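You operate a simulated robot arm through the tools that you are given. There is no shell and no other tool. Be economical: measure what you need, move in short steps, check, and stop when the job is done.

Carry out the task below with a simulated robot arm. There is one attempt and no reset: what you move stays moved.

JOB
Try the GO peg in the teal bush, then sort the bush into GOOD or REWORK.
Fine: seat the bush on the slide first; peg back on its stand; in to its shoulder means GOOD, else REWORK. Set down upright: go peg.

It is judged by the outcome, as a careful person would: the job done as asked, and still so three seconds after it is handed in. It fails if anything else is knocked over, pushed out of place, dropped, spilled or broken.

ROBOT AND FRAMES
A 6-joint arm with a two-finger parallel gripper, fixed in place. Base frame: the origin is at the foot of the arm, x ahead of it, y to its left, z up; the work surface is at about z = 0.9. Readings come in m, degrees, newtons and seconds.
With the tool pointing down near the work surface it reaches from about 0.24 to 0.66 m from the base axis. Its first joint turns from -66.0 to 66.0 degrees. Payload 2.9 kg.
The tool frame sits at the grasp point between the pads (the TCP): z along the fingers, y along the line on which they close. The tips reach 0.03 m beyond it. Largest opening 0.11 m; finger width 0.02, thickness 0.01; the body of the gripper, 0.048 by 0.112 m, starts 0.055 m behind the TCP.
Orientation is told as [roll, pitch, yaw] about the base's x, y, z axes, in that order, counted from this pose: with the fingers straight down and closing along the base's y, the tool's x points along the base's -x, its y along +y and its z along -z.

CONTROLS
- The arm moves only by the tool play_rows. Its arguments are lists of equal length, an entry for each row: "rot": the turn, a rotation vector about the tool's x, y, z in units of 90 degrees (1.0 is 90 degrees), a list of three; "slide": the shift along the tool's x, y, z in units of 250 mm (1.0 is 250 mm), a list of three; "fingers": the finger opening in m, from 0 to 0.11. In form: {"rot": [[wx, wy, wz], ...], "slide": [[tx, ty, tz], ...], "fingers": [fingers, ...]}. A call has 1 to 10 rows; each row is the pose to reach, as a shift and turn from the pose commanded when the call began, along the tool's axes at that moment. A call with a number of a shift or a turn outside -1 to 1 is refused whole. A row lasts 0.2 s, in which the tool goes at most 0.05 m and 8.6 degrees; a call with a longer step from one row to the next is refused whole, and so is a gripper value outside its range. A pose out of reach is approached as far as the arm can. The call stops where the force on the tool passes 70 N (or 10 N more than at its start, if that is more) or the arm is blocked; 0.2 s more then pass. The fingers move at their own pace (about 0.108 m/s each) and stop on an object; they squeeze with about 29 N. The grip force told is the motor's: it shows also when the fingers shut on nothing. Time passes only in rows, and 0.2 s behind the last, so rows that repeat a pose let the fingers close. It gives the time, the measured TCP pose, the force on the tool (base axes), the opening and the grip force at its end, in the units of the frame above (readings bear some noise), with the torque about the TCP (base axes, N m) and any sound that the robot's microphone picked up.
- Cameras (640 x 400 px; columns grow to the right, rows downward): "scene" is fixed at [0.0709, 0.4277, 1.4033]; the picture's right is [-0.82, -0.57, 0.00], its down [-0.22, 0.32, -0.92] and it looks along [0.53, -0.76, -0.39] (base axes); focal length 336 px, centre (320, 200). "wrist" rides on the gripper at [0.072, 0.017, -0.103] in the tool frame; the picture's right is [-0.23, 0.97, 0.00], its down [-0.76, -0.18, -0.62] and it looks along [-0.61, -0.14, 0.78] (tool axes); focal length 222 px, centre (320, 200).
- capture(camera): a new picture of that camera. It takes no simulated time.
- probe_pixels(camera, pixels): for up to 12 pixels [column, row] of the newest picture of that camera ("zoom" is the newest enlarged one), the place [x, y, z] in the base frame of the surface seen there, good to about 0.002 m. It takes no simulated time.
- close_up(camera, box): a new picture of the part [left, top, right, bottom] of that camera's present view, enlarged. It takes no simulated time.
- close_job(): hands the job in; it is judged then, once.

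Go step by step. Measure first, check grasps and placings, and put right what went wrong. The budget is 80 turns and 54 pictures, counting those below and the enlarged ones. Unless the task says otherwise, let go and move clear before handing in, and close with one line.

The tools are called after ">>>" as a command line: name --argument value ..., lists and objects as JSON in quotes. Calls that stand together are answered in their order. play_rows: Moves the arm, as the interface text tells. Its arguments: {"type":"object","properties":{"rot":{"type":"array","items":{"type":"array","items":{"type":"number"}}},"slide":{"type":"array","items":{"type":"array","items":{"type":"number"}}},"fingers":{"type":"array","items":{"type":"number"}}},"required":["rot","slide","fingers"]} The other tools are called the same way: capture (camera) takes a picture; probe_pixels (camera, pixels) gives the place of the surface under pixels of a picture; close_up (camera, box) takes an enlarged picture of a part of a camera's view; close_job () hands the job in.

At the start:

```text
clock: 0.0
tool_pos: [0.2944, -0.2297, 1.2231]
tcp_rot: [0.0, 0.0, 0.0]
ft_force: [-0.5, -0.3, 0.3]
torque: [0.0, -0.01, 0.02]
grip_width: 0.1102
gripper_force: 0.1
```

scene: 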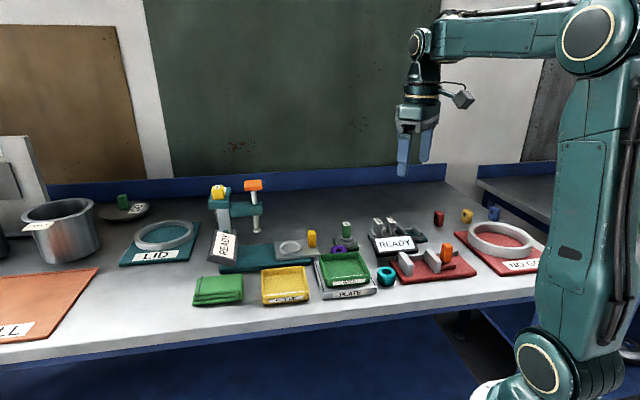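
wrist: 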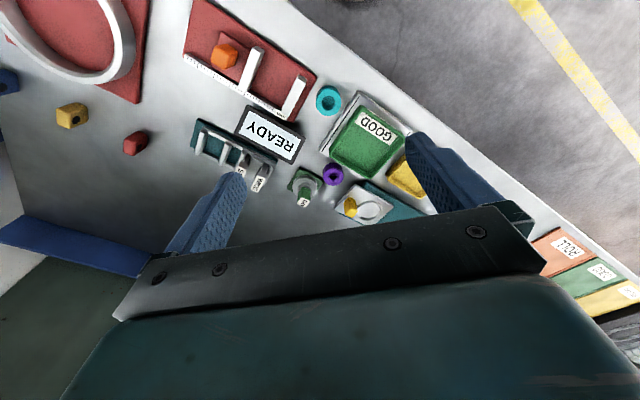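

The teal bush shows at scene (386,276), with a purple ring at (338,250) and pegs near (390,230). I'll enlarge the centre to identify the parts.

>>> close_up --camera "scene" --box '[180, 170, 340, 310]'

>>> close_up --camera "scene" --box '[310, 195, 490, 305]'

>>> close_up --camera "wrist" --box '[170, 30, 450, 220]'

```text
2.86 times, centred on (260, 240) of scene
```

zoom: 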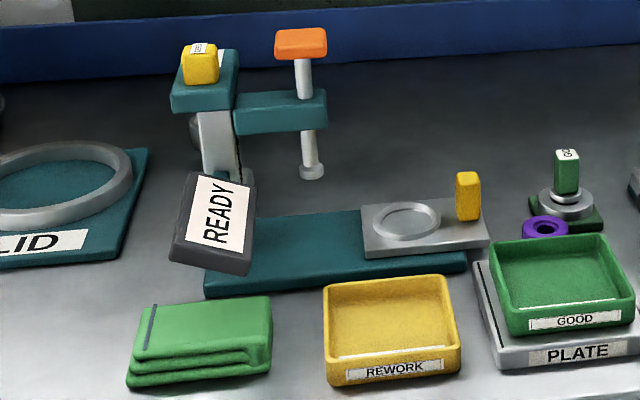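

```text
3.56 times, centred on (400, 250) of scene
```

zoom: 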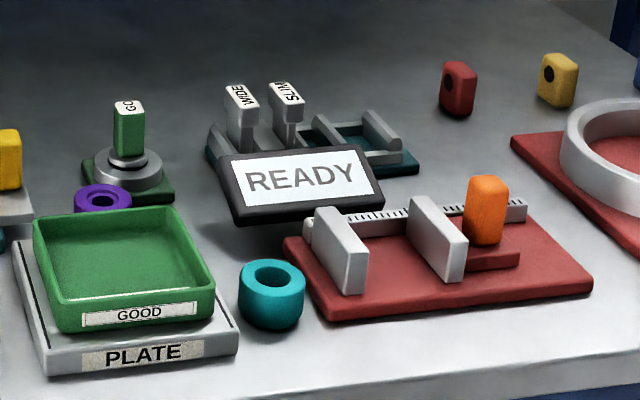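

```text
2.11 times, centred on (310, 125) of wrist
```

zoom: 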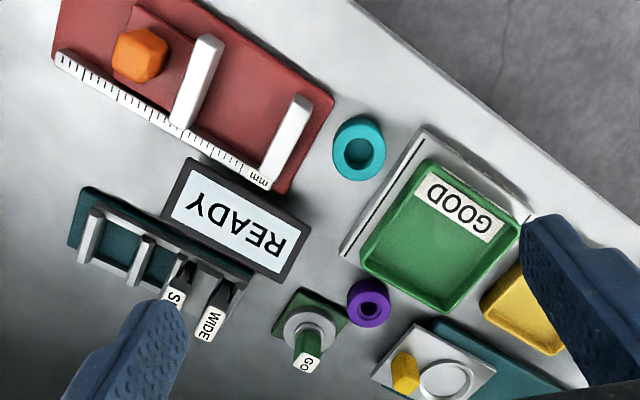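

The teal bush, the GO peg in its stand, the slide with its ring seat and yellow knob, and the GOOD and REWORK trays are all visible. I'll probe their positions.

>>> probe_pixels --camera "zoom" --pixels '[[359, 122], [383, 150], [335, 150], [357, 178], [360, 150], [447, 378], [420, 380], [475, 380], [445, 400], [405, 365], [410, 385], [312, 362]]'

>>> close_up --camera "scene" --box '[265, 205, 405, 295]'

```text
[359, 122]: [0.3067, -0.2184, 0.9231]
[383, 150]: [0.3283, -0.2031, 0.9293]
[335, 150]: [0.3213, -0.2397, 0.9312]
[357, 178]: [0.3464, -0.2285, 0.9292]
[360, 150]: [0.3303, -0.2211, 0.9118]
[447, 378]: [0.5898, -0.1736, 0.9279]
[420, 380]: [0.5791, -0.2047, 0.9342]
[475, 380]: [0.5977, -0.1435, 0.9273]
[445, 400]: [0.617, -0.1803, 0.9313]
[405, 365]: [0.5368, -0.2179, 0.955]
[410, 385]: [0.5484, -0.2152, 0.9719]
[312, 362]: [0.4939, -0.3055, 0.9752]
```

```text
4.44 times, centred on (335, 250) of scene
```

zoom: 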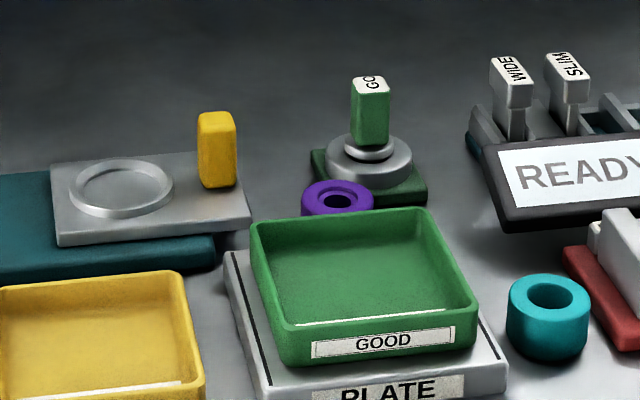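

Clear view. I'll probe the bush, slide ring, peg, stand and trays here.

>>> probe_pixels --camera "zoom" --pixels '[[511, 293], [587, 298], [545, 280], [550, 313], [553, 292], [548, 345], [71, 188], [171, 184], [121, 163], [122, 212], [122, 185], [210, 235]]'

>>> probe_pixels --camera "zoom" --pixels '[[357, 80], [387, 82], [372, 90], [368, 76], [352, 110], [375, 115], [388, 115], [368, 155], [335, 155], [410, 165], [370, 165], [372, 138]]'

>>> probe_pixels --camera "zoom" --pixels '[[253, 223], [428, 210], [477, 303], [280, 360], [360, 270], [310, 195], [373, 195], [338, 186], [338, 212], [217, 118], [202, 120], [100, 330]]'

```text
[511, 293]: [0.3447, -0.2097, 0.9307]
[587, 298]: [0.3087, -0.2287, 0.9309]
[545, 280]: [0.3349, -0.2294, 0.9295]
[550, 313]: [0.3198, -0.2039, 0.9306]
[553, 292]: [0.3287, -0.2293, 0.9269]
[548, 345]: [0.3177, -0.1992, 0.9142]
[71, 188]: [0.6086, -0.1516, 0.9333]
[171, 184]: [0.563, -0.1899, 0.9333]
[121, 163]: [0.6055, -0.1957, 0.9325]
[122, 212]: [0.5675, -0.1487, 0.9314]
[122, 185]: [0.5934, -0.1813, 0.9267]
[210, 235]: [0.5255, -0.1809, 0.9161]
```

```text
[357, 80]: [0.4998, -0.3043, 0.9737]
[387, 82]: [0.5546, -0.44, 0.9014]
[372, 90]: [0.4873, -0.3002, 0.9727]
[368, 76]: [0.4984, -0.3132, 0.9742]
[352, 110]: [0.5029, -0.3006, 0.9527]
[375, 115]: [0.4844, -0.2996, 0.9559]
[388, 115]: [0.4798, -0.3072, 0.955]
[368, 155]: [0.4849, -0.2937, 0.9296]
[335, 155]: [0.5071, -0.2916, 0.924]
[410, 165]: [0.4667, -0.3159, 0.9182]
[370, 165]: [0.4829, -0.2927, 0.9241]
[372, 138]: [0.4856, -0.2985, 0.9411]
```

```text
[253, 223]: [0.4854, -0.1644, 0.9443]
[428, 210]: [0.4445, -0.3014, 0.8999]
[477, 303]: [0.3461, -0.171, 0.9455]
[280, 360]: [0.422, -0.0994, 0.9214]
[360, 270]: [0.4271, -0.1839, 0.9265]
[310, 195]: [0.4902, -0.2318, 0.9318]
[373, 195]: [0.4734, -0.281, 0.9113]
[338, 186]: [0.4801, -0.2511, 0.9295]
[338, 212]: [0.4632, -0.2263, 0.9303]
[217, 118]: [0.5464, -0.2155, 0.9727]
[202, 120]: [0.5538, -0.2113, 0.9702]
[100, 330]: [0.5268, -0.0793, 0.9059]
```

Bush: centre about (0.327, -0.219), top z 0.931, outer diameter about 0.042. Seat: centre about (0.586, -0.171), floor about 0.927. I'll go above the bush with yaw +36 degrees so the fingers miss the plate and the vernier, and probe the tall obstacles.

>>> play_rows --rot '[[0, 0, -0.08], [0, 0, -0.16], [0, 0, -0.24], [0, 0, -0.32], [0, 0, -0.4], [0, 0, -0.4]]' --slide '[[-0.026, 0.0086, 0.138], [-0.052, 0.017, 0.277], [-0.078, 0.0257, 0.415], [-0.104, 0.034, 0.554], [-0.1304, 0.0428, 0.692], [-0.1304, 0.0428, 0.692]]' --fingers '[0.065, 0.065, 0.065, 0.065, 0.065, 0.065]'

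>>> capture --camera "wrist"

>>> capture --camera "scene"

>>> probe_pixels --camera "scene" --pixels '[[218, 190], [253, 185], [253, 208], [245, 210], [260, 229], [222, 208], [224, 245], [390, 245], [391, 222], [412, 262], [230, 262], [445, 248]]'

```text
clock: 1.4
tool_pos: [0.3275, -0.2208, 1.0491]
tcp_rot: [0.0, 0.0, 36.2]
ft_force: [0.6, 0.8, 0.3]
torque: [0.0, 0.01, 0.02]
grip_width: 0.0649
gripper_force: 0.2
```

```text
47 pictures are left
```

wrist: 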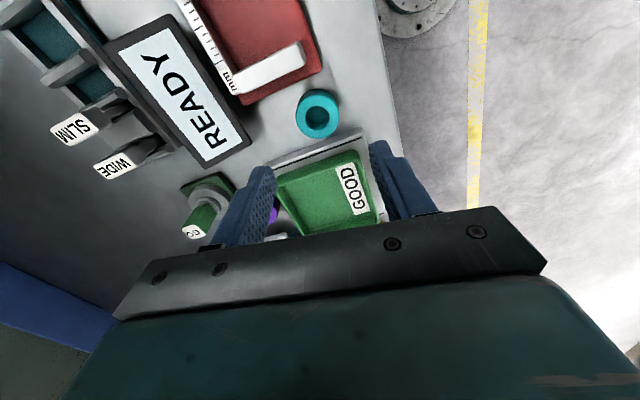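

```text
46 pictures are left
```

scene: 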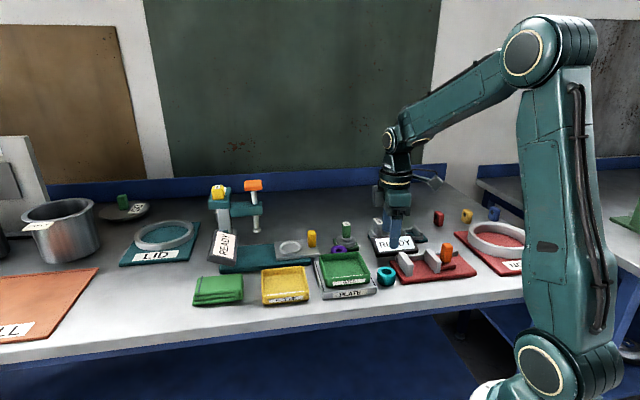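

```text
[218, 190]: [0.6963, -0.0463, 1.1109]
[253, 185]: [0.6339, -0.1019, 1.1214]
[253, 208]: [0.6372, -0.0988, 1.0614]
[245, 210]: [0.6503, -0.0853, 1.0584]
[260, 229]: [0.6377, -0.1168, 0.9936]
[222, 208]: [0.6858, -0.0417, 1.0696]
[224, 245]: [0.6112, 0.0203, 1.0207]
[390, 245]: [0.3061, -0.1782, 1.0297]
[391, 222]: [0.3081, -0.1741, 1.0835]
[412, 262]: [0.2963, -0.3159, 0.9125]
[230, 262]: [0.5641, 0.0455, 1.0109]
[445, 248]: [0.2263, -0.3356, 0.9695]
```

The press ram at about (0.635, -0.10) is clear of the seat when approached at yaw 45 degrees. The bush is at wrist (319,115), so I'll refine its centre before descending.

>>> close_up --camera "wrist" --box '[270, 80, 370, 150]'

```text
5.71 times, centred on (320, 115) of wrist
```

zoom: 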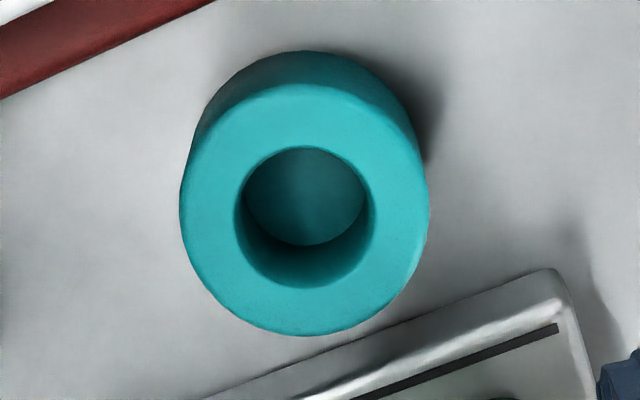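

>>> probe_pixels --camera "zoom" --pixels '[[188, 210], [424, 210], [305, 95], [305, 328], [240, 217], [368, 217], [307, 150], [305, 284], [400, 200], [480, 320], [120, 48], [305, 210]]'

```text
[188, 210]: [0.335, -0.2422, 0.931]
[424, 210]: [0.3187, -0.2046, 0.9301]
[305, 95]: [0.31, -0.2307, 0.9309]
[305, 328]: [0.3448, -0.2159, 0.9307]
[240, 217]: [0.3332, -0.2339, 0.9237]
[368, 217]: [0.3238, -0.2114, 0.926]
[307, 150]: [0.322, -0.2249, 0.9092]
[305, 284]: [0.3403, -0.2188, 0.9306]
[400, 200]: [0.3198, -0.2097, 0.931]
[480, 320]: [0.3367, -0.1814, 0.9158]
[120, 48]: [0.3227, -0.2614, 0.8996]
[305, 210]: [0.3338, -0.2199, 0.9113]
```

The bush centre is (0.327, -0.2233). The plate edge runs about 20 degrees off my closing axis, so I'll turn to yaw about 56 degrees, narrow the fingers, and come partway down.

>>> play_rows --rot '[[0, 0, -0.075], [0, 0, -0.15], [0, 0, -0.22], [0, 0, -0.22], [0, 0, -0.22]]' --slide '[[0.006, -0.008, 0], [0.006, -0.008, 0.08], [0.006, -0.008, 0.2], [0.006, -0.008, 0.2], [0.006, -0.008, 0.2]]' --fingers '[0.057, 0.057, 0.057, 0.057, 0.057]'

>>> capture --camera "wrist"

```text
clock: 2.6
tool_pos: [0.3282, -0.2223, 0.9987]
tcp_rot: [0.1, 0.0, 55.8]
ft_force: [-0.5, -0.3, 0.0]
torque: [0.0, 0.0, -0.02]
grip_width: 0.0569
gripper_force: 0.0
```

```text
44 pictures are left
```

wrist: 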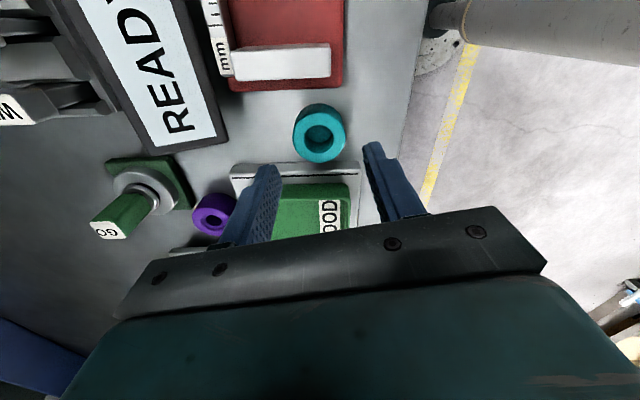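

The closing axis is now parallel to the plate edge and centred over the bush at (320,135). I'll descend to z 0.941 and close.

>>> play_rows --rot '[[0, 0, 0], [0, 0, 0], [0, 0, 0], [0, 0, 0], [0, 0, 0], [0, 0, 0], [0, 0, 0]]' --slide '[[0, 0, 0.08], [0, 0, 0.16], [0, 0, 0.23], [0, 0, 0.23], [0, 0, 0.23], [0, 0, 0.23], [0, 0, 0.23]]' --fingers '[0.057, 0.057, 0.057, 0.057, 0.036, 0.036, 0.036]'

>>> capture --camera "wrist"

```text
clock: 4.2
tool_pos: [0.3271, -0.2222, 0.9415]
tcp_rot: [0.0, 0.0, 55.9]
ft_force: [-0.3, -0.7, 0.4]
torque: [0.0, -0.02, -0.02]
grip_width: 0.0406
gripper_force: 28.8
```

```text
43 pictures are left
```

wrist: 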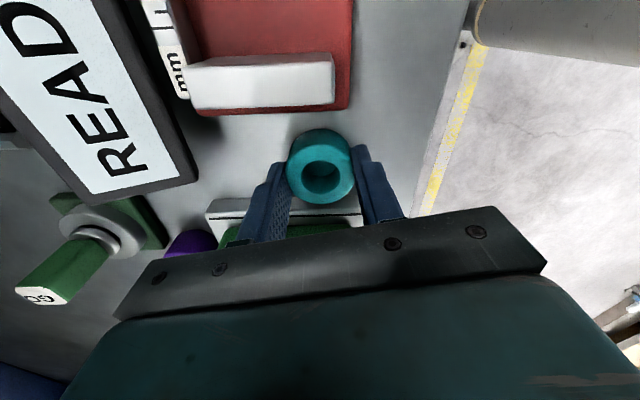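

The grip holds at 0.0406 m with 28.8 N. I'll lift and carry it above the slide seat, turning to yaw 45 degrees.

>>> play_rows --rot '[[0, 0, 0], [0, 0, 0], [0, 0, 0], [0, 0, 0.02], [0, 0, 0.04], [0, 0, 0.06], [0, 0, 0.08], [0, 0, 0.1], [0, 0, 0.122], [0, 0, 0.122]]' --slide '[[0, 0, -0.1], [0, 0, -0.26], [0, 0, -0.42], [-0.107, -0.106, -0.48], [-0.23, -0.23, -0.48], [-0.36, -0.36, -0.48], [-0.49, -0.49, -0.48], [-0.62, -0.62, -0.48], [-0.749, -0.744, -0.48], [-0.749, -0.744, -0.48]]' --fingers '[0.036, 0.036, 0.036, 0.036, 0.036, 0.036, 0.036, 0.036, 0.036, 0.036]'

>>> capture --camera "wrist"

>>> capture --camera "scene"

```text
clock: 6.4
tool_pos: [0.5861, -0.169, 1.0592]
tcp_rot: [0.2, 0.0, 44.8]
ft_force: [0.1, 0.1, -0.2]
torque: [0.01, -0.02, -0.02]
grip_width: 0.0407
gripper_force: 29.3
```

```text
42 pictures are left
```

wrist: 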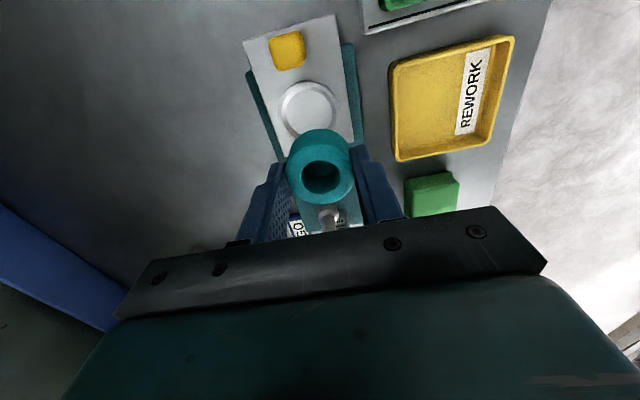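

```text
41 pictures are left
```

scene: 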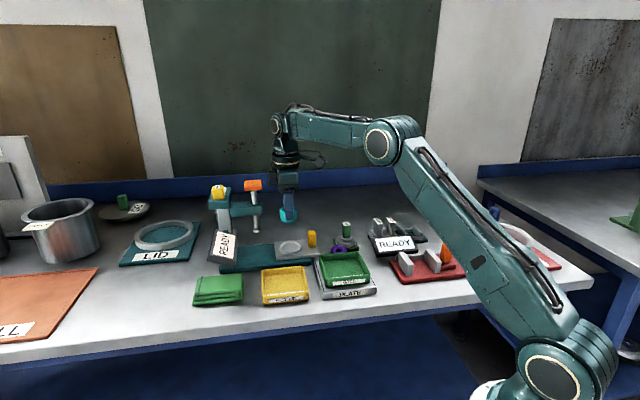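

The bush is over the slide, with the ring at wrist (310,110). I'll enlarge it to measure the seat centre precisely.

>>> close_up --camera "wrist" --box '[240, 70, 380, 220]'

>>> close_up --camera "scene" --box '[240, 170, 340, 270]'

```text
2.67 times, centred on (310, 145) of wrist
```

zoom: 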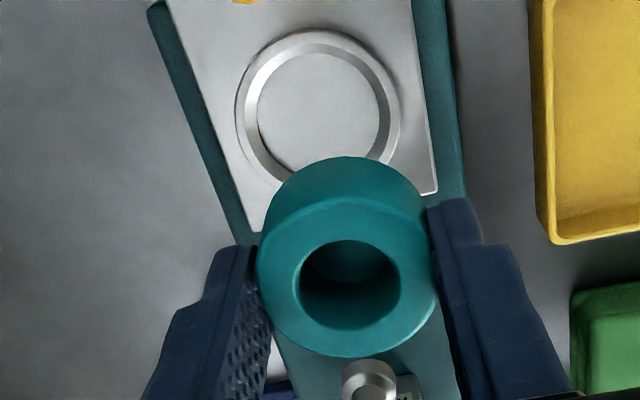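

```text
4.00 times, centred on (290, 220) of scene
```

zoom: 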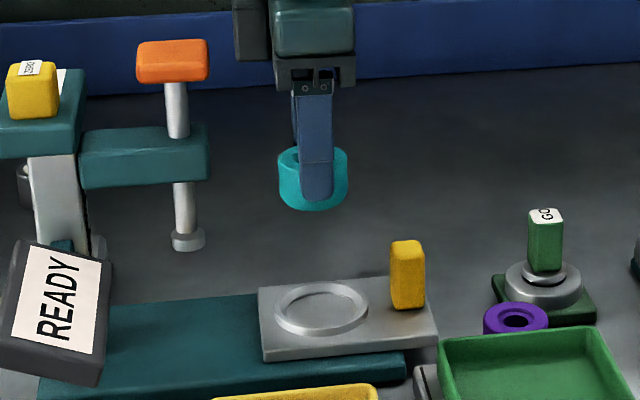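

>>> probe_pixels --camera "zoom" --pixels '[[278, 306], [364, 305], [321, 284], [321, 329], [285, 308], [357, 306], [321, 288], [321, 323], [320, 306], [300, 305], [340, 305], [290, 340]]'

>>> probe_pixels --camera "wrist" --pixels '[[279.5, 110], [338.5, 112], [309.3, 82], [285, 110], [334, 112], [309, 110], [309, 91], [290, 132], [332, 92], [320, 158], [320, 203], [300, 130]]'

```text
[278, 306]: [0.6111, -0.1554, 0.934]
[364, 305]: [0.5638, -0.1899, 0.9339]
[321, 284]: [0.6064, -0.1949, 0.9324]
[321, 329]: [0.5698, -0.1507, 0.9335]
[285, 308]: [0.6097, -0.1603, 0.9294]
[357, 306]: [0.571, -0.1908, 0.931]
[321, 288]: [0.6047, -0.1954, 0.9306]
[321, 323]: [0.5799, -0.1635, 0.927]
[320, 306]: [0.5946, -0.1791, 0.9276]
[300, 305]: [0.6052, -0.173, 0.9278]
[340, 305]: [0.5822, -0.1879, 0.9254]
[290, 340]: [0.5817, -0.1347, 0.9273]
```

```text
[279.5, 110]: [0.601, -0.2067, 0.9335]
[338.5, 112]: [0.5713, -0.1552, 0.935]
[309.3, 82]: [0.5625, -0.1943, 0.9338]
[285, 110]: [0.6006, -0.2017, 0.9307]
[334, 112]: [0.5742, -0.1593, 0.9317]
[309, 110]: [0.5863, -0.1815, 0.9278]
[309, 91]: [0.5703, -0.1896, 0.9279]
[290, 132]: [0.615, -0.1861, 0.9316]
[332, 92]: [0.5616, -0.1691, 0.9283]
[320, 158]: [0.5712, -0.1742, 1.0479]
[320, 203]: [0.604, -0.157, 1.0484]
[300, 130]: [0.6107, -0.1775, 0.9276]
```

Comparing both cameras, and correcting with the known bush grasp, the seat centre comes out near (0.589, -0.177). I'll shift there, descend to just above the seat and check.

>>> play_rows --rot '[[0, 0, 0], [0, 0, 0], [0, 0, 0], [0, 0, 0]]' --slide '[[0.014, -0.031, 0.05], [0.014, -0.031, 0.18], [0.014, -0.031, 0.297], [0.014, -0.031, 0.297]]' --fingers '[0.036, 0.036, 0.036, 0.036]'

>>> close_up --camera "scene" --box '[250, 200, 330, 270]'

>>> close_up --camera "wrist" --box '[240, 70, 400, 220]'

```text
clock: 7.4
tool_pos: [0.5895, -0.1787, 0.9877]
tcp_rot: [0.0, 0.0, 44.8]
ft_force: [1.1, -0.3, -0.6]
torque: [0.02, -0.05, -0.02]
grip_width: 0.0404
gripper_force: 29.5
```

```text
5.71 times, centred on (290, 235) of scene
```

zoom: 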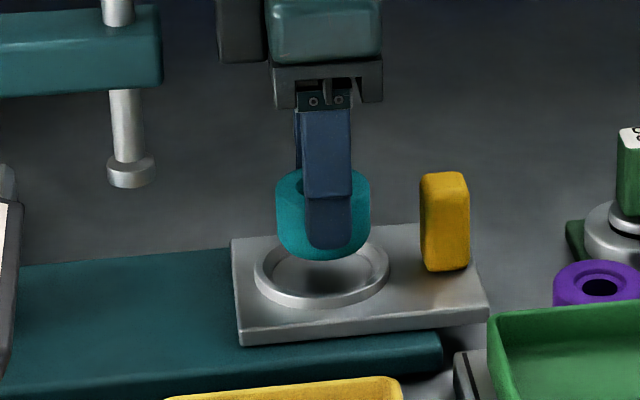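

```text
2.67 times, centred on (320, 145) of wrist
```

zoom: 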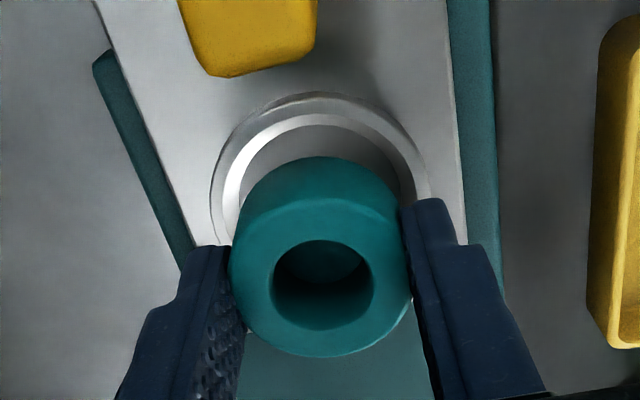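

The bush lines up with the ring in both views (scene columns 322 and 321). I'll lower it gently into the seat.

>>> play_rows --rot '[[0, 0, 0], [0, 0, 0], [0, 0, 0], [0, 0, 0], [0, 0, 0]]' --slide '[[0, 0, 0.025], [0, 0, 0.045], [0, 0, 0.06], [0, 0, 0.072], [0, 0, 0.076]]' --fingers '[0.036, 0.036, 0.036, 0.036, 0.036]'

>>> close_up --camera "scene" --box '[250, 200, 330, 270]'

```text
clock: 8.6
tool_pos: [0.5891, -0.1785, 0.9691]
tcp_rot: [-0.1, -0.1, 44.9]
ft_force: [0.9, 0.9, 3.0]
torque: [0.04, -0.01, -0.01]
grip_width: 0.0407
gripper_force: 28.8
```

```text
5.71 times, centred on (290, 235) of scene
```

zoom: 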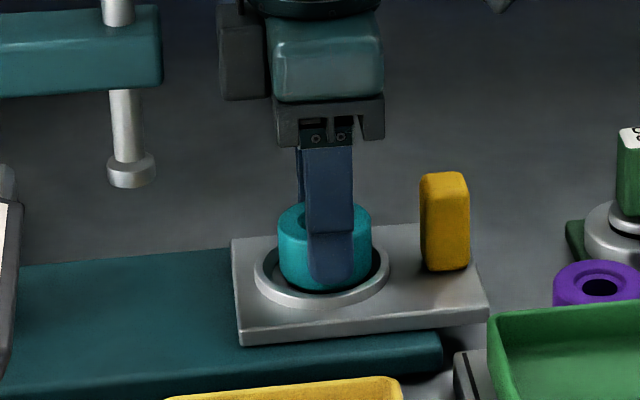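

The bush sits inside the ring with a light 3 N contact. I'll release and lift.

>>> play_rows --rot '[[0, 0, 0], [0, 0, 0], [0, 0, 0], [0, 0, 0], [0, 0, 0], [0, 0, 0], [0, 0, 0]]' --slide '[[0, 0, 0], [0, 0, 0], [0, 0, -0.06], [0, 0, -0.16], [0, 0, -0.3], [0, 0, -0.4], [0, 0, -0.4]]' --fingers '[0.056, 0.056, 0.056, 0.056, 0.056, 0.056, 0.056]'

>>> close_up --camera "scene" --box '[250, 200, 330, 270]'

>>> close_up --camera "wrist" --box '[250, 60, 390, 160]'

```text
clock: 10.2
tool_pos: [0.5887, -0.1781, 1.0689]
tcp_rot: [0.1, 0.0, 44.7]
ft_force: [-0.7, 0.3, -0.5]
torque: [-0.02, -0.02, 0.05]
grip_width: 0.0559
gripper_force: 0.1
```

```text
5.71 times, centred on (290, 235) of scene
```

zoom: 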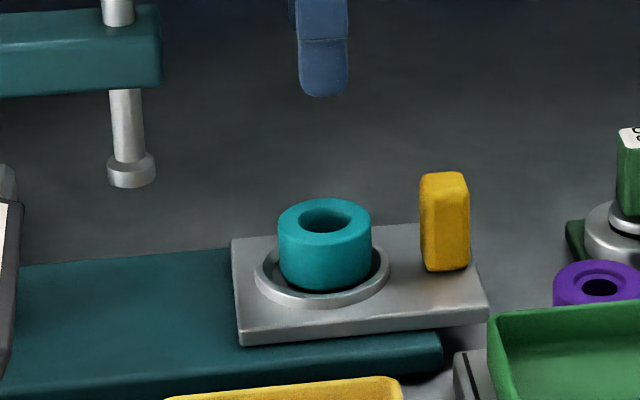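

```text
4.00 times, centred on (320, 110) of wrist
```

zoom: 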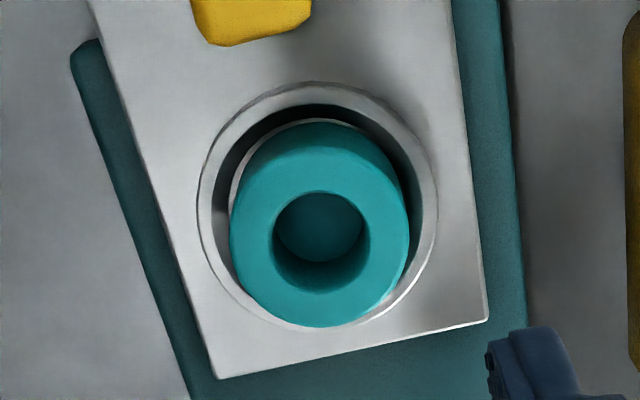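

The bush is seated flat inside the ring. Next I'll go above the GO peg to measure its handle.

>>> play_rows --rot '[[0, 0, 0], [0, 0, 0], [0, 0, 0], [0, 0, 0], [0, 0, 0]]' --slide '[[0.12, -0.02, -0.12], [0.29, -0.04, -0.12], [0.46, -0.06, -0.12], [0.639, -0.079, -0.12], [0.639, -0.079, -0.12]]' --fingers '[0.056, 0.056, 0.056, 0.056, 0.056]'

>>> capture --camera "wrist"

>>> close_up --camera "wrist" --box '[260, 60, 380, 180]'

```text
clock: 11.4
tool_pos: [0.4912, -0.3042, 1.0993]
tcp_rot: [-0.1, 0.0, 44.9]
ft_force: [-0.6, 0.5, -0.1]
torque: [0.0, -0.01, 0.01]
grip_width: 0.056
gripper_force: 0.0
```

```text
33 pictures are left
```

wrist: 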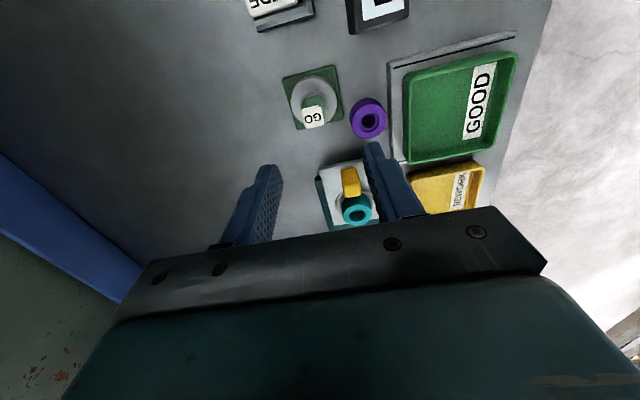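

```text
3.33 times, centred on (320, 120) of wrist
```

zoom: 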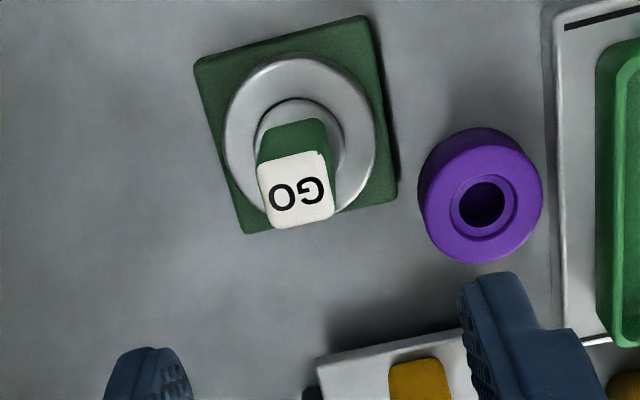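

The GO peg handle is at zoom (297,190), about 20 mm square and turned about 14 degrees from the tool. I'll turn to yaw 59 degrees, centre over it and come lower to check.

>>> play_rows --rot '[[0, 0, -0.08], [0, 0, -0.156], [0, 0, -0.156], [0, 0, -0.156]]' --slide '[[-0.002, -0.028, 0.08], [-0.002, -0.028, 0.2], [-0.002, -0.028, 0.3], [-0.002, -0.028, 0.3]]' --fingers '[0.046, 0.046, 0.046, 0.046]'

>>> close_up --camera "wrist" --box '[240, 80, 400, 230]'

>>> close_up --camera "scene" --box '[300, 190, 390, 260]'

```text
clock: 12.4
tool_pos: [0.4957, -0.3109, 1.024]
tcp_rot: [-0.1, 0.0, 58.9]
ft_force: [0.7, 0.4, 0.4]
torque: [-0.03, 0.02, 0.0]
grip_width: 0.0459
gripper_force: 0.1
```

```text
2.67 times, centred on (320, 155) of wrist
```

zoom: 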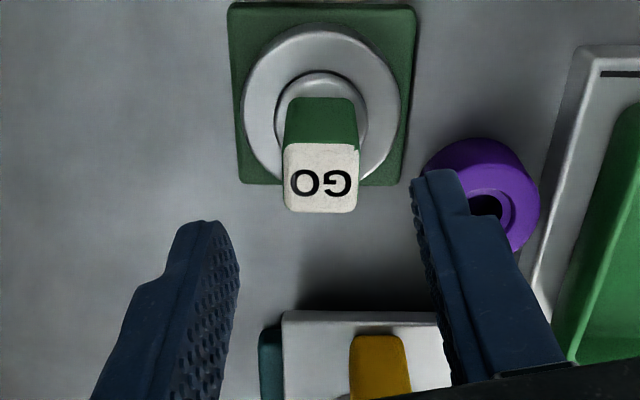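

```text
5.71 times, centred on (345, 225) of scene
```

zoom: 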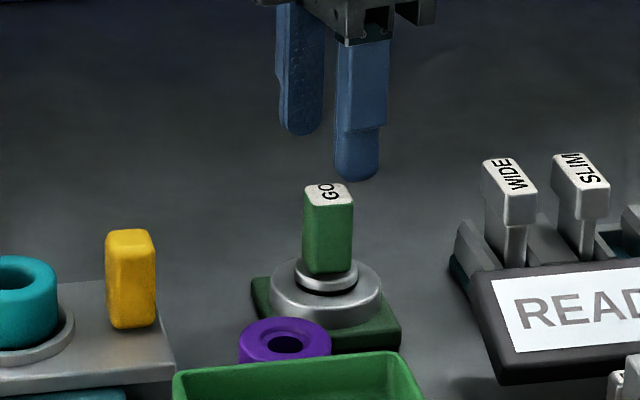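

The handle is squared up and centred between the fingers. I'll descend to z about 0.978, so the tips stay above the flange and the purple ring, and close.

>>> play_rows --rot '[[0, 0, 0], [0, 0, 0], [0, 0, 0], [0, 0, 0], [0, 0, 0], [0, 0, 0], [0, 0, 0]]' --slide '[[0, 0, 0.07], [0, 0, 0.13], [0, 0, 0.185], [0, 0, 0.185], [0, 0, 0.185], [0, 0, 0.185], [0, 0, 0.185]]' --fingers '[0.046, 0.046, 0.046, 0.046, 0.012, 0.012, 0.012]'

>>> close_up --camera "scene" --box '[300, 190, 390, 260]'

```text
clock: 14.0
tool_pos: [0.4942, -0.3101, 0.9772]
tcp_rot: [0.0, 0.0, 59.0]
ft_force: [0.3, -1.0, -0.2]
torque: [-0.02, 0.02, -0.01]
grip_width: 0.0214
gripper_force: 28.9
```

```text
5.71 times, centred on (345, 225) of scene
```

zoom: 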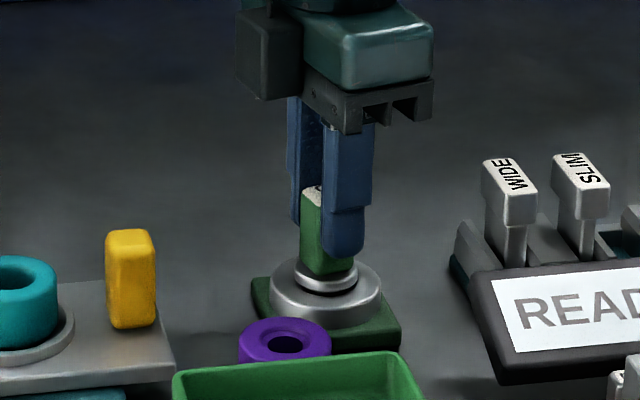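

Handle gripped (0.0214 m). Lifting straight out of the stand.

>>> play_rows --rot '[[0, 0, 0], [0, 0, 0], [0, 0, 0], [0, 0, 0], [0, 0, 0]]' --slide '[[0, 0, -0.06], [0, 0, -0.16], [0, 0, -0.28], [0, 0, -0.4], [0, 0, -0.4]]' --fingers '[0.012, 0.012, 0.012, 0.012, 0.012]'

>>> close_up --camera "scene" --box '[290, 170, 400, 260]'

```text
clock: 15.2
tool_pos: [0.4939, -0.3112, 1.078]
tcp_rot: [0.0, -0.1, 58.9]
ft_force: [0.2, -0.1, -1.7]
torque: [-0.01, 0.0, 0.01]
grip_width: 0.0214
gripper_force: 29.1
```

```text
4.44 times, centred on (345, 215) of scene
```

zoom: 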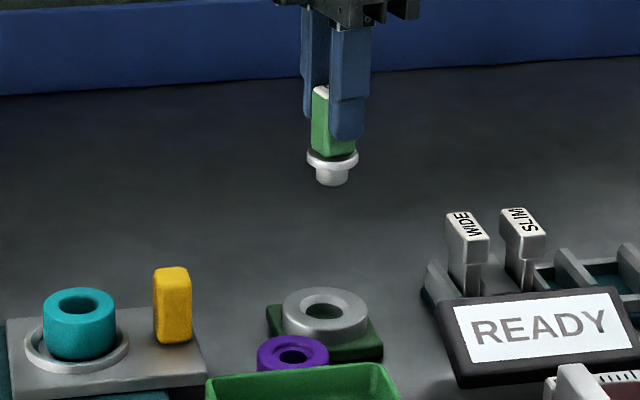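

The peg has a flange (the shoulder) and a short plug. I'll measure these heights.

>>> probe_pixels --camera "zoom" --pixels '[[332, 182], [332, 174], [332, 164], [332, 159], [318, 180], [346, 180], [309, 158], [356, 158], [325, 335], [290, 315], [362, 312], [325, 310]]'

>>> close_up --camera "wrist" --box '[240, 80, 400, 230]'

```text
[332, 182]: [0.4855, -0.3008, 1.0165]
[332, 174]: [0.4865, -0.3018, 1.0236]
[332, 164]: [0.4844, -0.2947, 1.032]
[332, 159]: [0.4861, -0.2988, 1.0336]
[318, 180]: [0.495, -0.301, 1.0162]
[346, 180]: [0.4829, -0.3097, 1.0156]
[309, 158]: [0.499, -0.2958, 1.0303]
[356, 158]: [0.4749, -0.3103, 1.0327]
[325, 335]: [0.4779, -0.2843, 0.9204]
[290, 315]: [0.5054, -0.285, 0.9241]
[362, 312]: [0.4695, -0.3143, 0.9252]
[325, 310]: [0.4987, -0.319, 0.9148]
```

```text
2.67 times, centred on (320, 155) of wrist
```

zoom: 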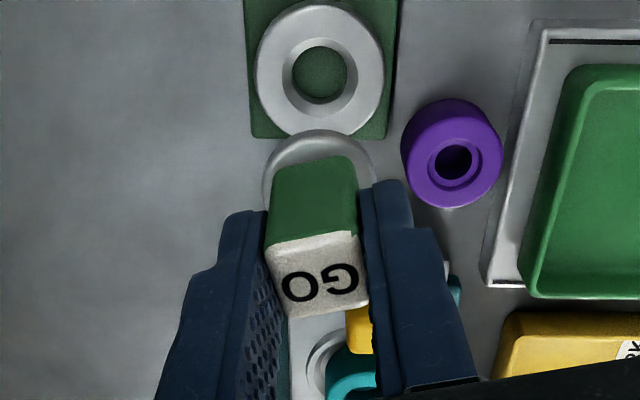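

Plug tip is about TCP −0.063 and flange underside about TCP −0.052. The bush top is about 0.958. I'll carry the peg above the bush and check alignment.

>>> play_rows --rot '[[0, 0, 0], [0, 0, 0], [0, 0, 0], [0, 0, 0], [0, 0, 0], [0, 0, 0]]' --slide '[[-0.1, -0.01, 0], [-0.24, -0.02, 0], [-0.4, -0.03, 0], [-0.55, -0.045, 0], [-0.649, -0.052, 0], [-0.649, -0.052, 0.06]]' --fingers '[0.012, 0.012, 0.012, 0.012, 0.012, 0.012]'

>>> close_up --camera "scene" --box '[250, 190, 330, 260]'

>>> close_up --camera "wrist" --box '[250, 70, 390, 190]'

```text
clock: 16.6
tool_pos: [0.5903, -0.1777, 1.0628]
tcp_rot: [-0.1, -0.1, 58.8]
ft_force: [0.2, -0.2, 0.0]
torque: [-0.01, -0.01, -0.05]
grip_width: 0.0212
gripper_force: 28.9
```

```text
5.71 times, centred on (290, 225) of scene
```

zoom: 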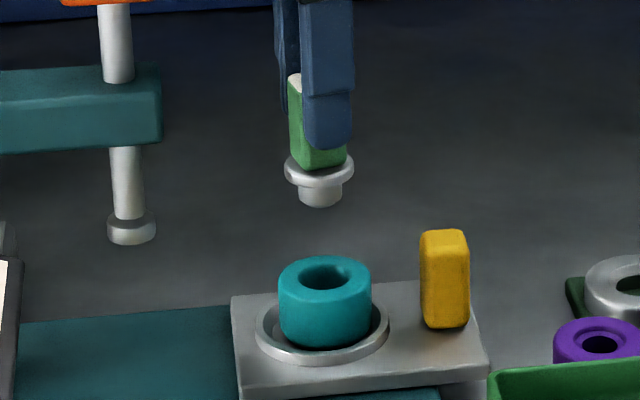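

```text
3.33 times, centred on (320, 130) of wrist
```

zoom: 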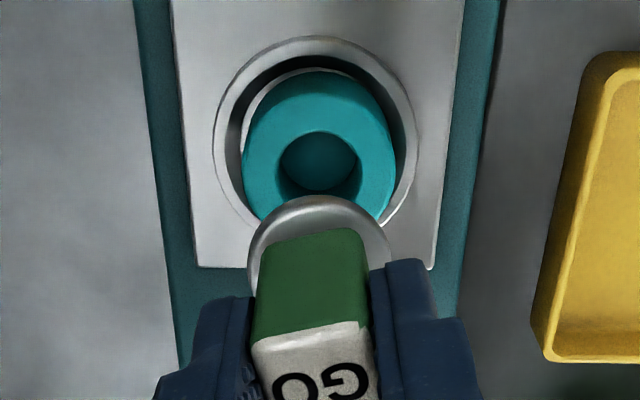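

In the scene view the plug (column 320) is about 5 px left of the bore (325). The wrist view shows the offset lies along tool +x, about 2 mm. I'll correct, lower to just above the bore and recheck.

>>> play_rows --rot '[[0, 0, 0], [0, 0, 0], [0, 0, 0]]' --slide '[[0.008, 0, 0.05], [0.008, 0, 0.135], [0.008, 0, 0.135]]' --fingers '[0.012, 0.012, 0.012]'

>>> close_up --camera "scene" --box '[265, 205, 315, 255]'

>>> close_up --camera "wrist" --box '[270, 80, 370, 180]'

```text
clock: 17.4
tool_pos: [0.5876, -0.1805, 1.0292]
tcp_rot: [-0.1, 0.0, 58.9]
ft_force: [-0.3, 0.8, -0.1]
torque: [-0.02, -0.02, -0.03]
grip_width: 0.0214
gripper_force: 29.0
```

```text
8.00 times, centred on (290, 230) of scene
```

zoom: 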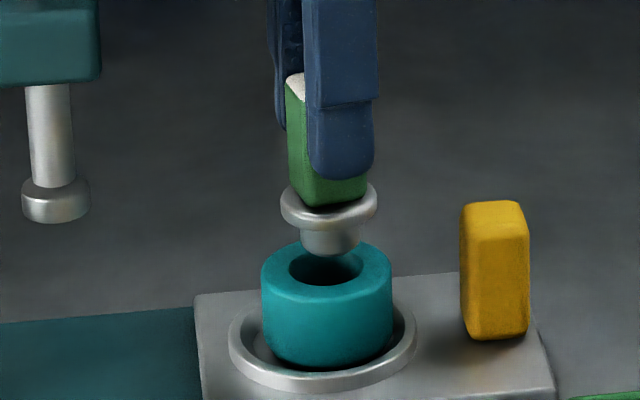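

```text
4.00 times, centred on (320, 130) of wrist
```

zoom: 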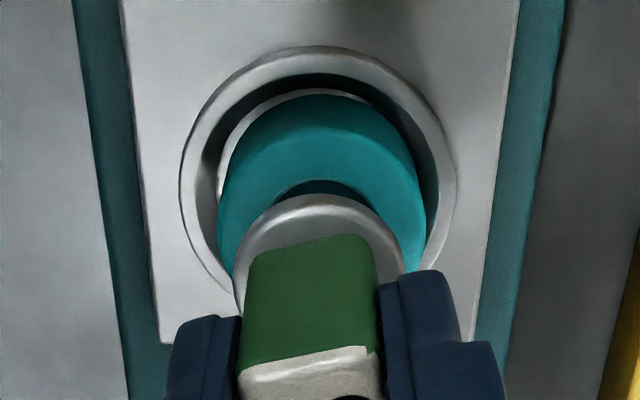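

The plug (column 330) lines up with the bore (327), although the peg leans slightly in the pads. I'll lower gently and watch the force.

>>> play_rows --rot '[[0, 0, 0], [0, 0, 0], [0, 0, 0]]' --slide '[[0, 0, 0.02], [0, 0, 0.04], [0, 0, 0.05]]' --fingers '[0.012, 0.012, 0.012]'

>>> close_up --camera "scene" --box '[265, 205, 315, 255]'

```text
clock: 18.2
tool_pos: [0.5887, -0.1811, 1.0162]
tcp_rot: [0.0, 0.0, 58.9]
ft_force: [-0.4, 0.4, -0.9]
torque: [-0.01, -0.01, 0.01]
grip_width: 0.0212
gripper_force: 29.3
```

```text
8.00 times, centred on (290, 230) of scene
```

zoom: 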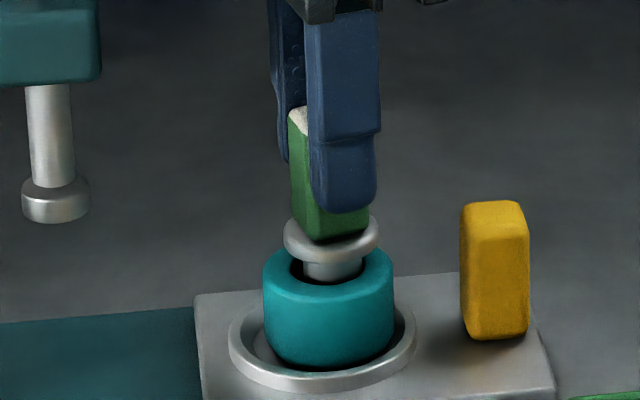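

The plug tip is entering the bore with no force. Continuing down slowly.

>>> play_rows --rot '[[0, 0, 0], [0, 0, 0], [0, 0, 0]]' --slide '[[0, 0, 0.012], [0, 0, 0.02], [0, 0, 0.026]]' --fingers '[0.012, 0.012, 0.012]'

>>> close_up --camera "scene" --box '[265, 205, 315, 255]'

```text
clock: 19.0
tool_pos: [0.5889, -0.1798, 1.0095]
tcp_rot: [0.1, 0.0, 59.0]
ft_force: [0.0, 0.8, -1.3]
torque: [0.0, -0.01, 0.0]
grip_width: 0.0211
gripper_force: 29.1
```

```text
8.00 times, centred on (290, 230) of scene
```

zoom: 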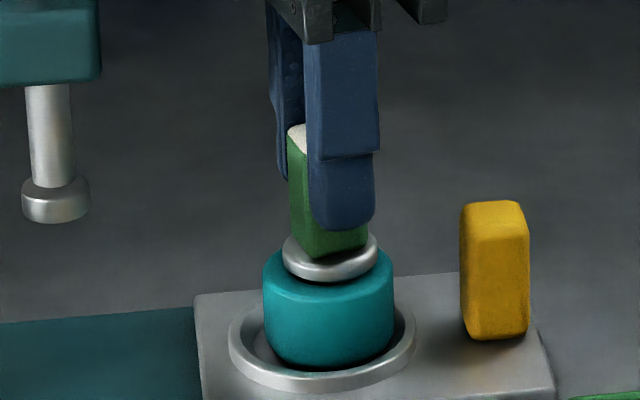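

The shoulder is almost at the bush top and there's still no force. I'll continue until contact.

>>> play_rows --rot '[[0, 0, 0], [0, 0, 0], [0, 0, 0]]' --slide '[[0, 0, 0.006], [0, 0, 0.012], [0, 0, 0.016]]' --fingers '[0.012, 0.012, 0.012]'

>>> close_up --camera "scene" --box '[265, 205, 315, 255]'

```text
clock: 19.8
tool_pos: [0.5894, -0.1787, 1.0066]
tcp_rot: [-0.3, 0.0, 58.8]
ft_force: [0.0, -1.7, 8.2]
torque: [-0.07, 0.14, 0.02]
grip_width: 0.0211
gripper_force: 28.6
```

```text
8.00 times, centred on (290, 230) of scene
```

zoom: 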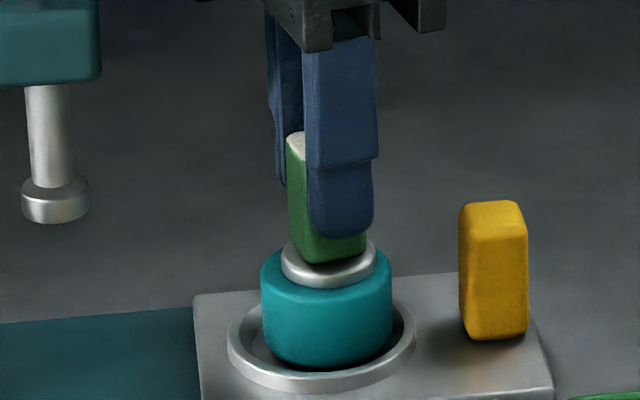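

Contact came at TCP 1.0066 with 8 N, about where the shoulder should meet the bush. I'll press slightly more, then look closely for a gap.

>>> play_rows --rot '[[0, 0, 0], [0, 0, 0], [0, 0, 0]]' --slide '[[0, 0, 0.004], [0, 0, 0.008], [0, 0, 0.008]]' --fingers '[0.012, 0.012, 0.012]'

>>> close_up --camera "scene" --box '[275, 222, 305, 252]'

```text
clock: 20.6
tool_pos: [0.589, -0.1794, 1.0072]
tcp_rot: [-0.4, -0.1, 59.0]
ft_force: [-0.5, 0.8, 27.7]
torque: [0.18, 0.05, -0.01]
grip_width: 0.0217
gripper_force: 28.6
```

```text
13.33 times, centred on (290, 237) of scene
```

zoom: 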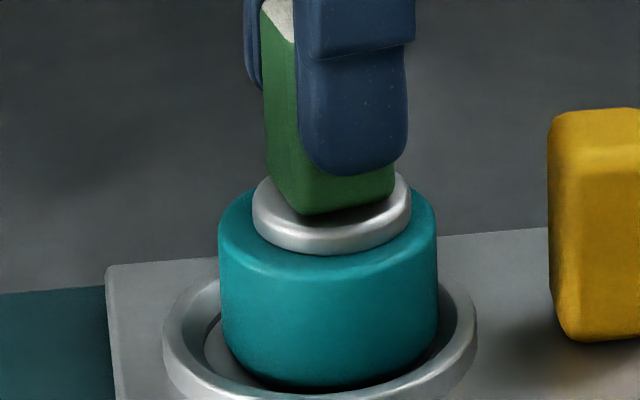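

The shoulder looks flush on the bush at 27.7 N. I'll release the peg to confirm it rests at its shoulder without being pressed.

>>> play_rows --rot '[[0, 0, 0], [0, 0, 0], [0, 0, 0], [0, 0, 0], [0, 0, 0], [0, 0, 0]]' --slide '[[0, 0, -0.01], [0, 0, -0.01], [0, 0, -0.01], [0, 0, -0.05], [0, 0, -0.15], [0, 0, -0.22]]' --fingers '[0.012, 0.046, 0.046, 0.046, 0.046, 0.046]'

>>> close_up --camera "wrist" --box '[260, 70, 380, 190]'

>>> close_up --camera "scene" --box '[270, 215, 310, 255]'

>>> probe_pixels --camera "zoom" --pixels '[[330, 80], [330, 240], [330, 225], [330, 232], [330, 250], [330, 260], [280, 235], [250, 230], [390, 225], [230, 215]]'

```text
clock: 22.0
tool_pos: [0.5883, -0.1809, 1.0589]
tcp_rot: [0.0, 0.0, 58.8]
ft_force: [-0.8, -0.8, -0.2]
torque: [0.01, 0.0, 0.0]
grip_width: 0.0461
gripper_force: 0.1
```

```text
3.33 times, centred on (320, 130) of wrist
```

zoom: 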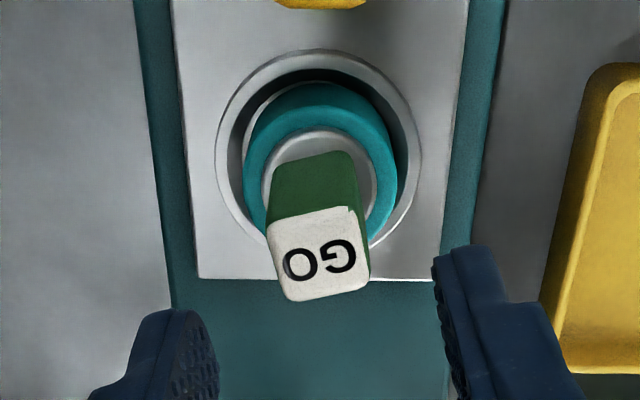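

```text
10.00 times, centred on (290, 235) of scene
```

zoom: 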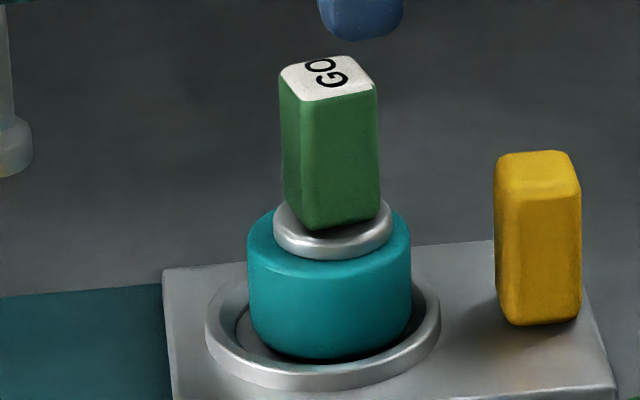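

```text
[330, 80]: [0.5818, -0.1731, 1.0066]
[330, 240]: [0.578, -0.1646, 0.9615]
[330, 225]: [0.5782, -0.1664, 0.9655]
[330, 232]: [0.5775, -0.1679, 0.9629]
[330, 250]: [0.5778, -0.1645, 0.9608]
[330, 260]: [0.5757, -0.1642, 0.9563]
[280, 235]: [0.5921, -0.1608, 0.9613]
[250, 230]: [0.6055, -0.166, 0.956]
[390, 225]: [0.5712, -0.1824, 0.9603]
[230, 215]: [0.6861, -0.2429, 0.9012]
```

The shoulder is flush on the bush all round. The peg top is at 1.0066 against 0.974 in the stand, which puts the shoulder at 0.957, the bush top, so the verdict is GOOD. I'll turn to yaw 73 degrees to square up with the handle and regrip.

>>> play_rows --rot '[[0, 0, -0.08], [0, 0, -0.153], [0, 0, -0.153], [0, 0, -0.153], [0, 0, -0.153], [0, 0, -0.153], [0, 0, -0.153], [0, 0, -0.153]]' --slide '[[0, 0, 0], [0, 0, 0], [0, 0, 0.08], [0, 0, 0.15], [0, 0, 0.2], [0, 0, 0.2], [0, 0, 0.2], [0, 0, 0.2]]' --fingers '[0.046, 0.046, 0.046, 0.046, 0.046, 0.03, 0.012, 0.012]'

>>> close_up --camera "scene" --box '[265, 205, 315, 255]'

>>> close_up --camera "wrist" --box '[260, 80, 380, 200]'

```text
clock: 23.8
tool_pos: [0.5884, -0.1798, 1.008]
tcp_rot: [0.0, 0.0, 72.6]
ft_force: [-0.3, -0.3, 0.4]
torque: [0.0, -0.02, -0.03]
grip_width: 0.0214
gripper_force: 28.7
```

```text
8.00 times, centred on (290, 230) of scene
```

zoom: 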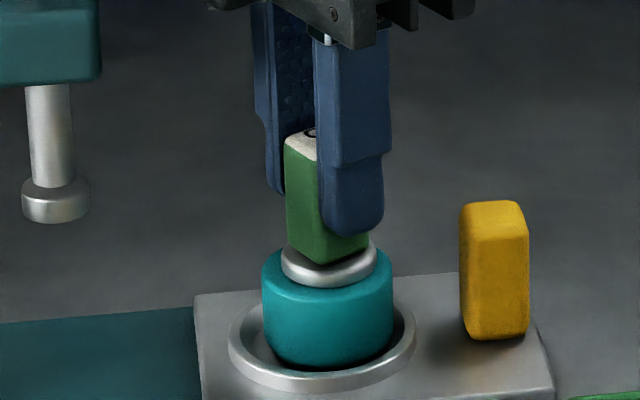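

```text
3.33 times, centred on (320, 140) of wrist
```

zoom: 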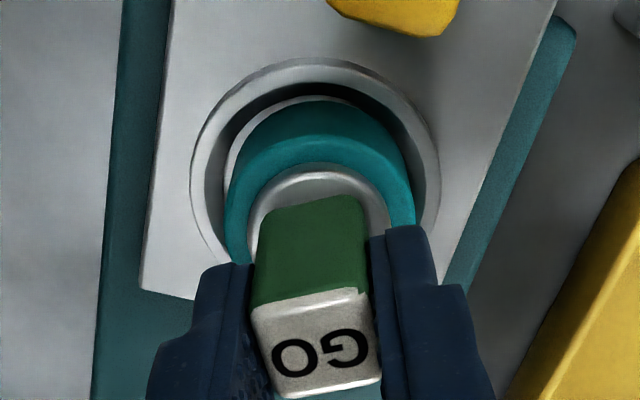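

Gripped again at 0.0214. I'll lift the peg out slowly and check that the bush stays.

>>> play_rows --rot '[[0, 0, 0], [0, 0, 0], [0, 0, 0], [0, 0, 0], [0, 0, 0]]' --slide '[[0, 0, -0.03], [0, 0, -0.08], [0, 0, -0.17], [0, 0, -0.28], [0, 0, -0.28]]' --fingers '[0.012, 0.012, 0.012, 0.012, 0.012]'

>>> close_up --camera "scene" --box '[255, 185, 325, 255]'

```text
clock: 25.0
tool_pos: [0.5894, -0.1812, 1.0798]
tcp_rot: [0.0, 0.0, 72.6]
ft_force: [0.0, 0.0, -0.8]
torque: [0.0, 0.01, 0.03]
grip_width: 0.0214
gripper_force: 29.3
```

```text
5.71 times, centred on (290, 220) of scene
```

zoom: 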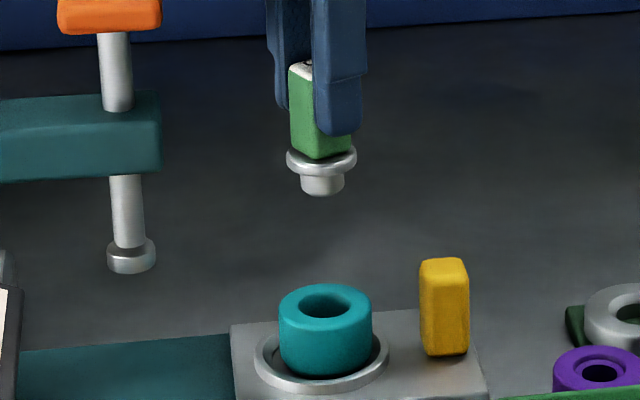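

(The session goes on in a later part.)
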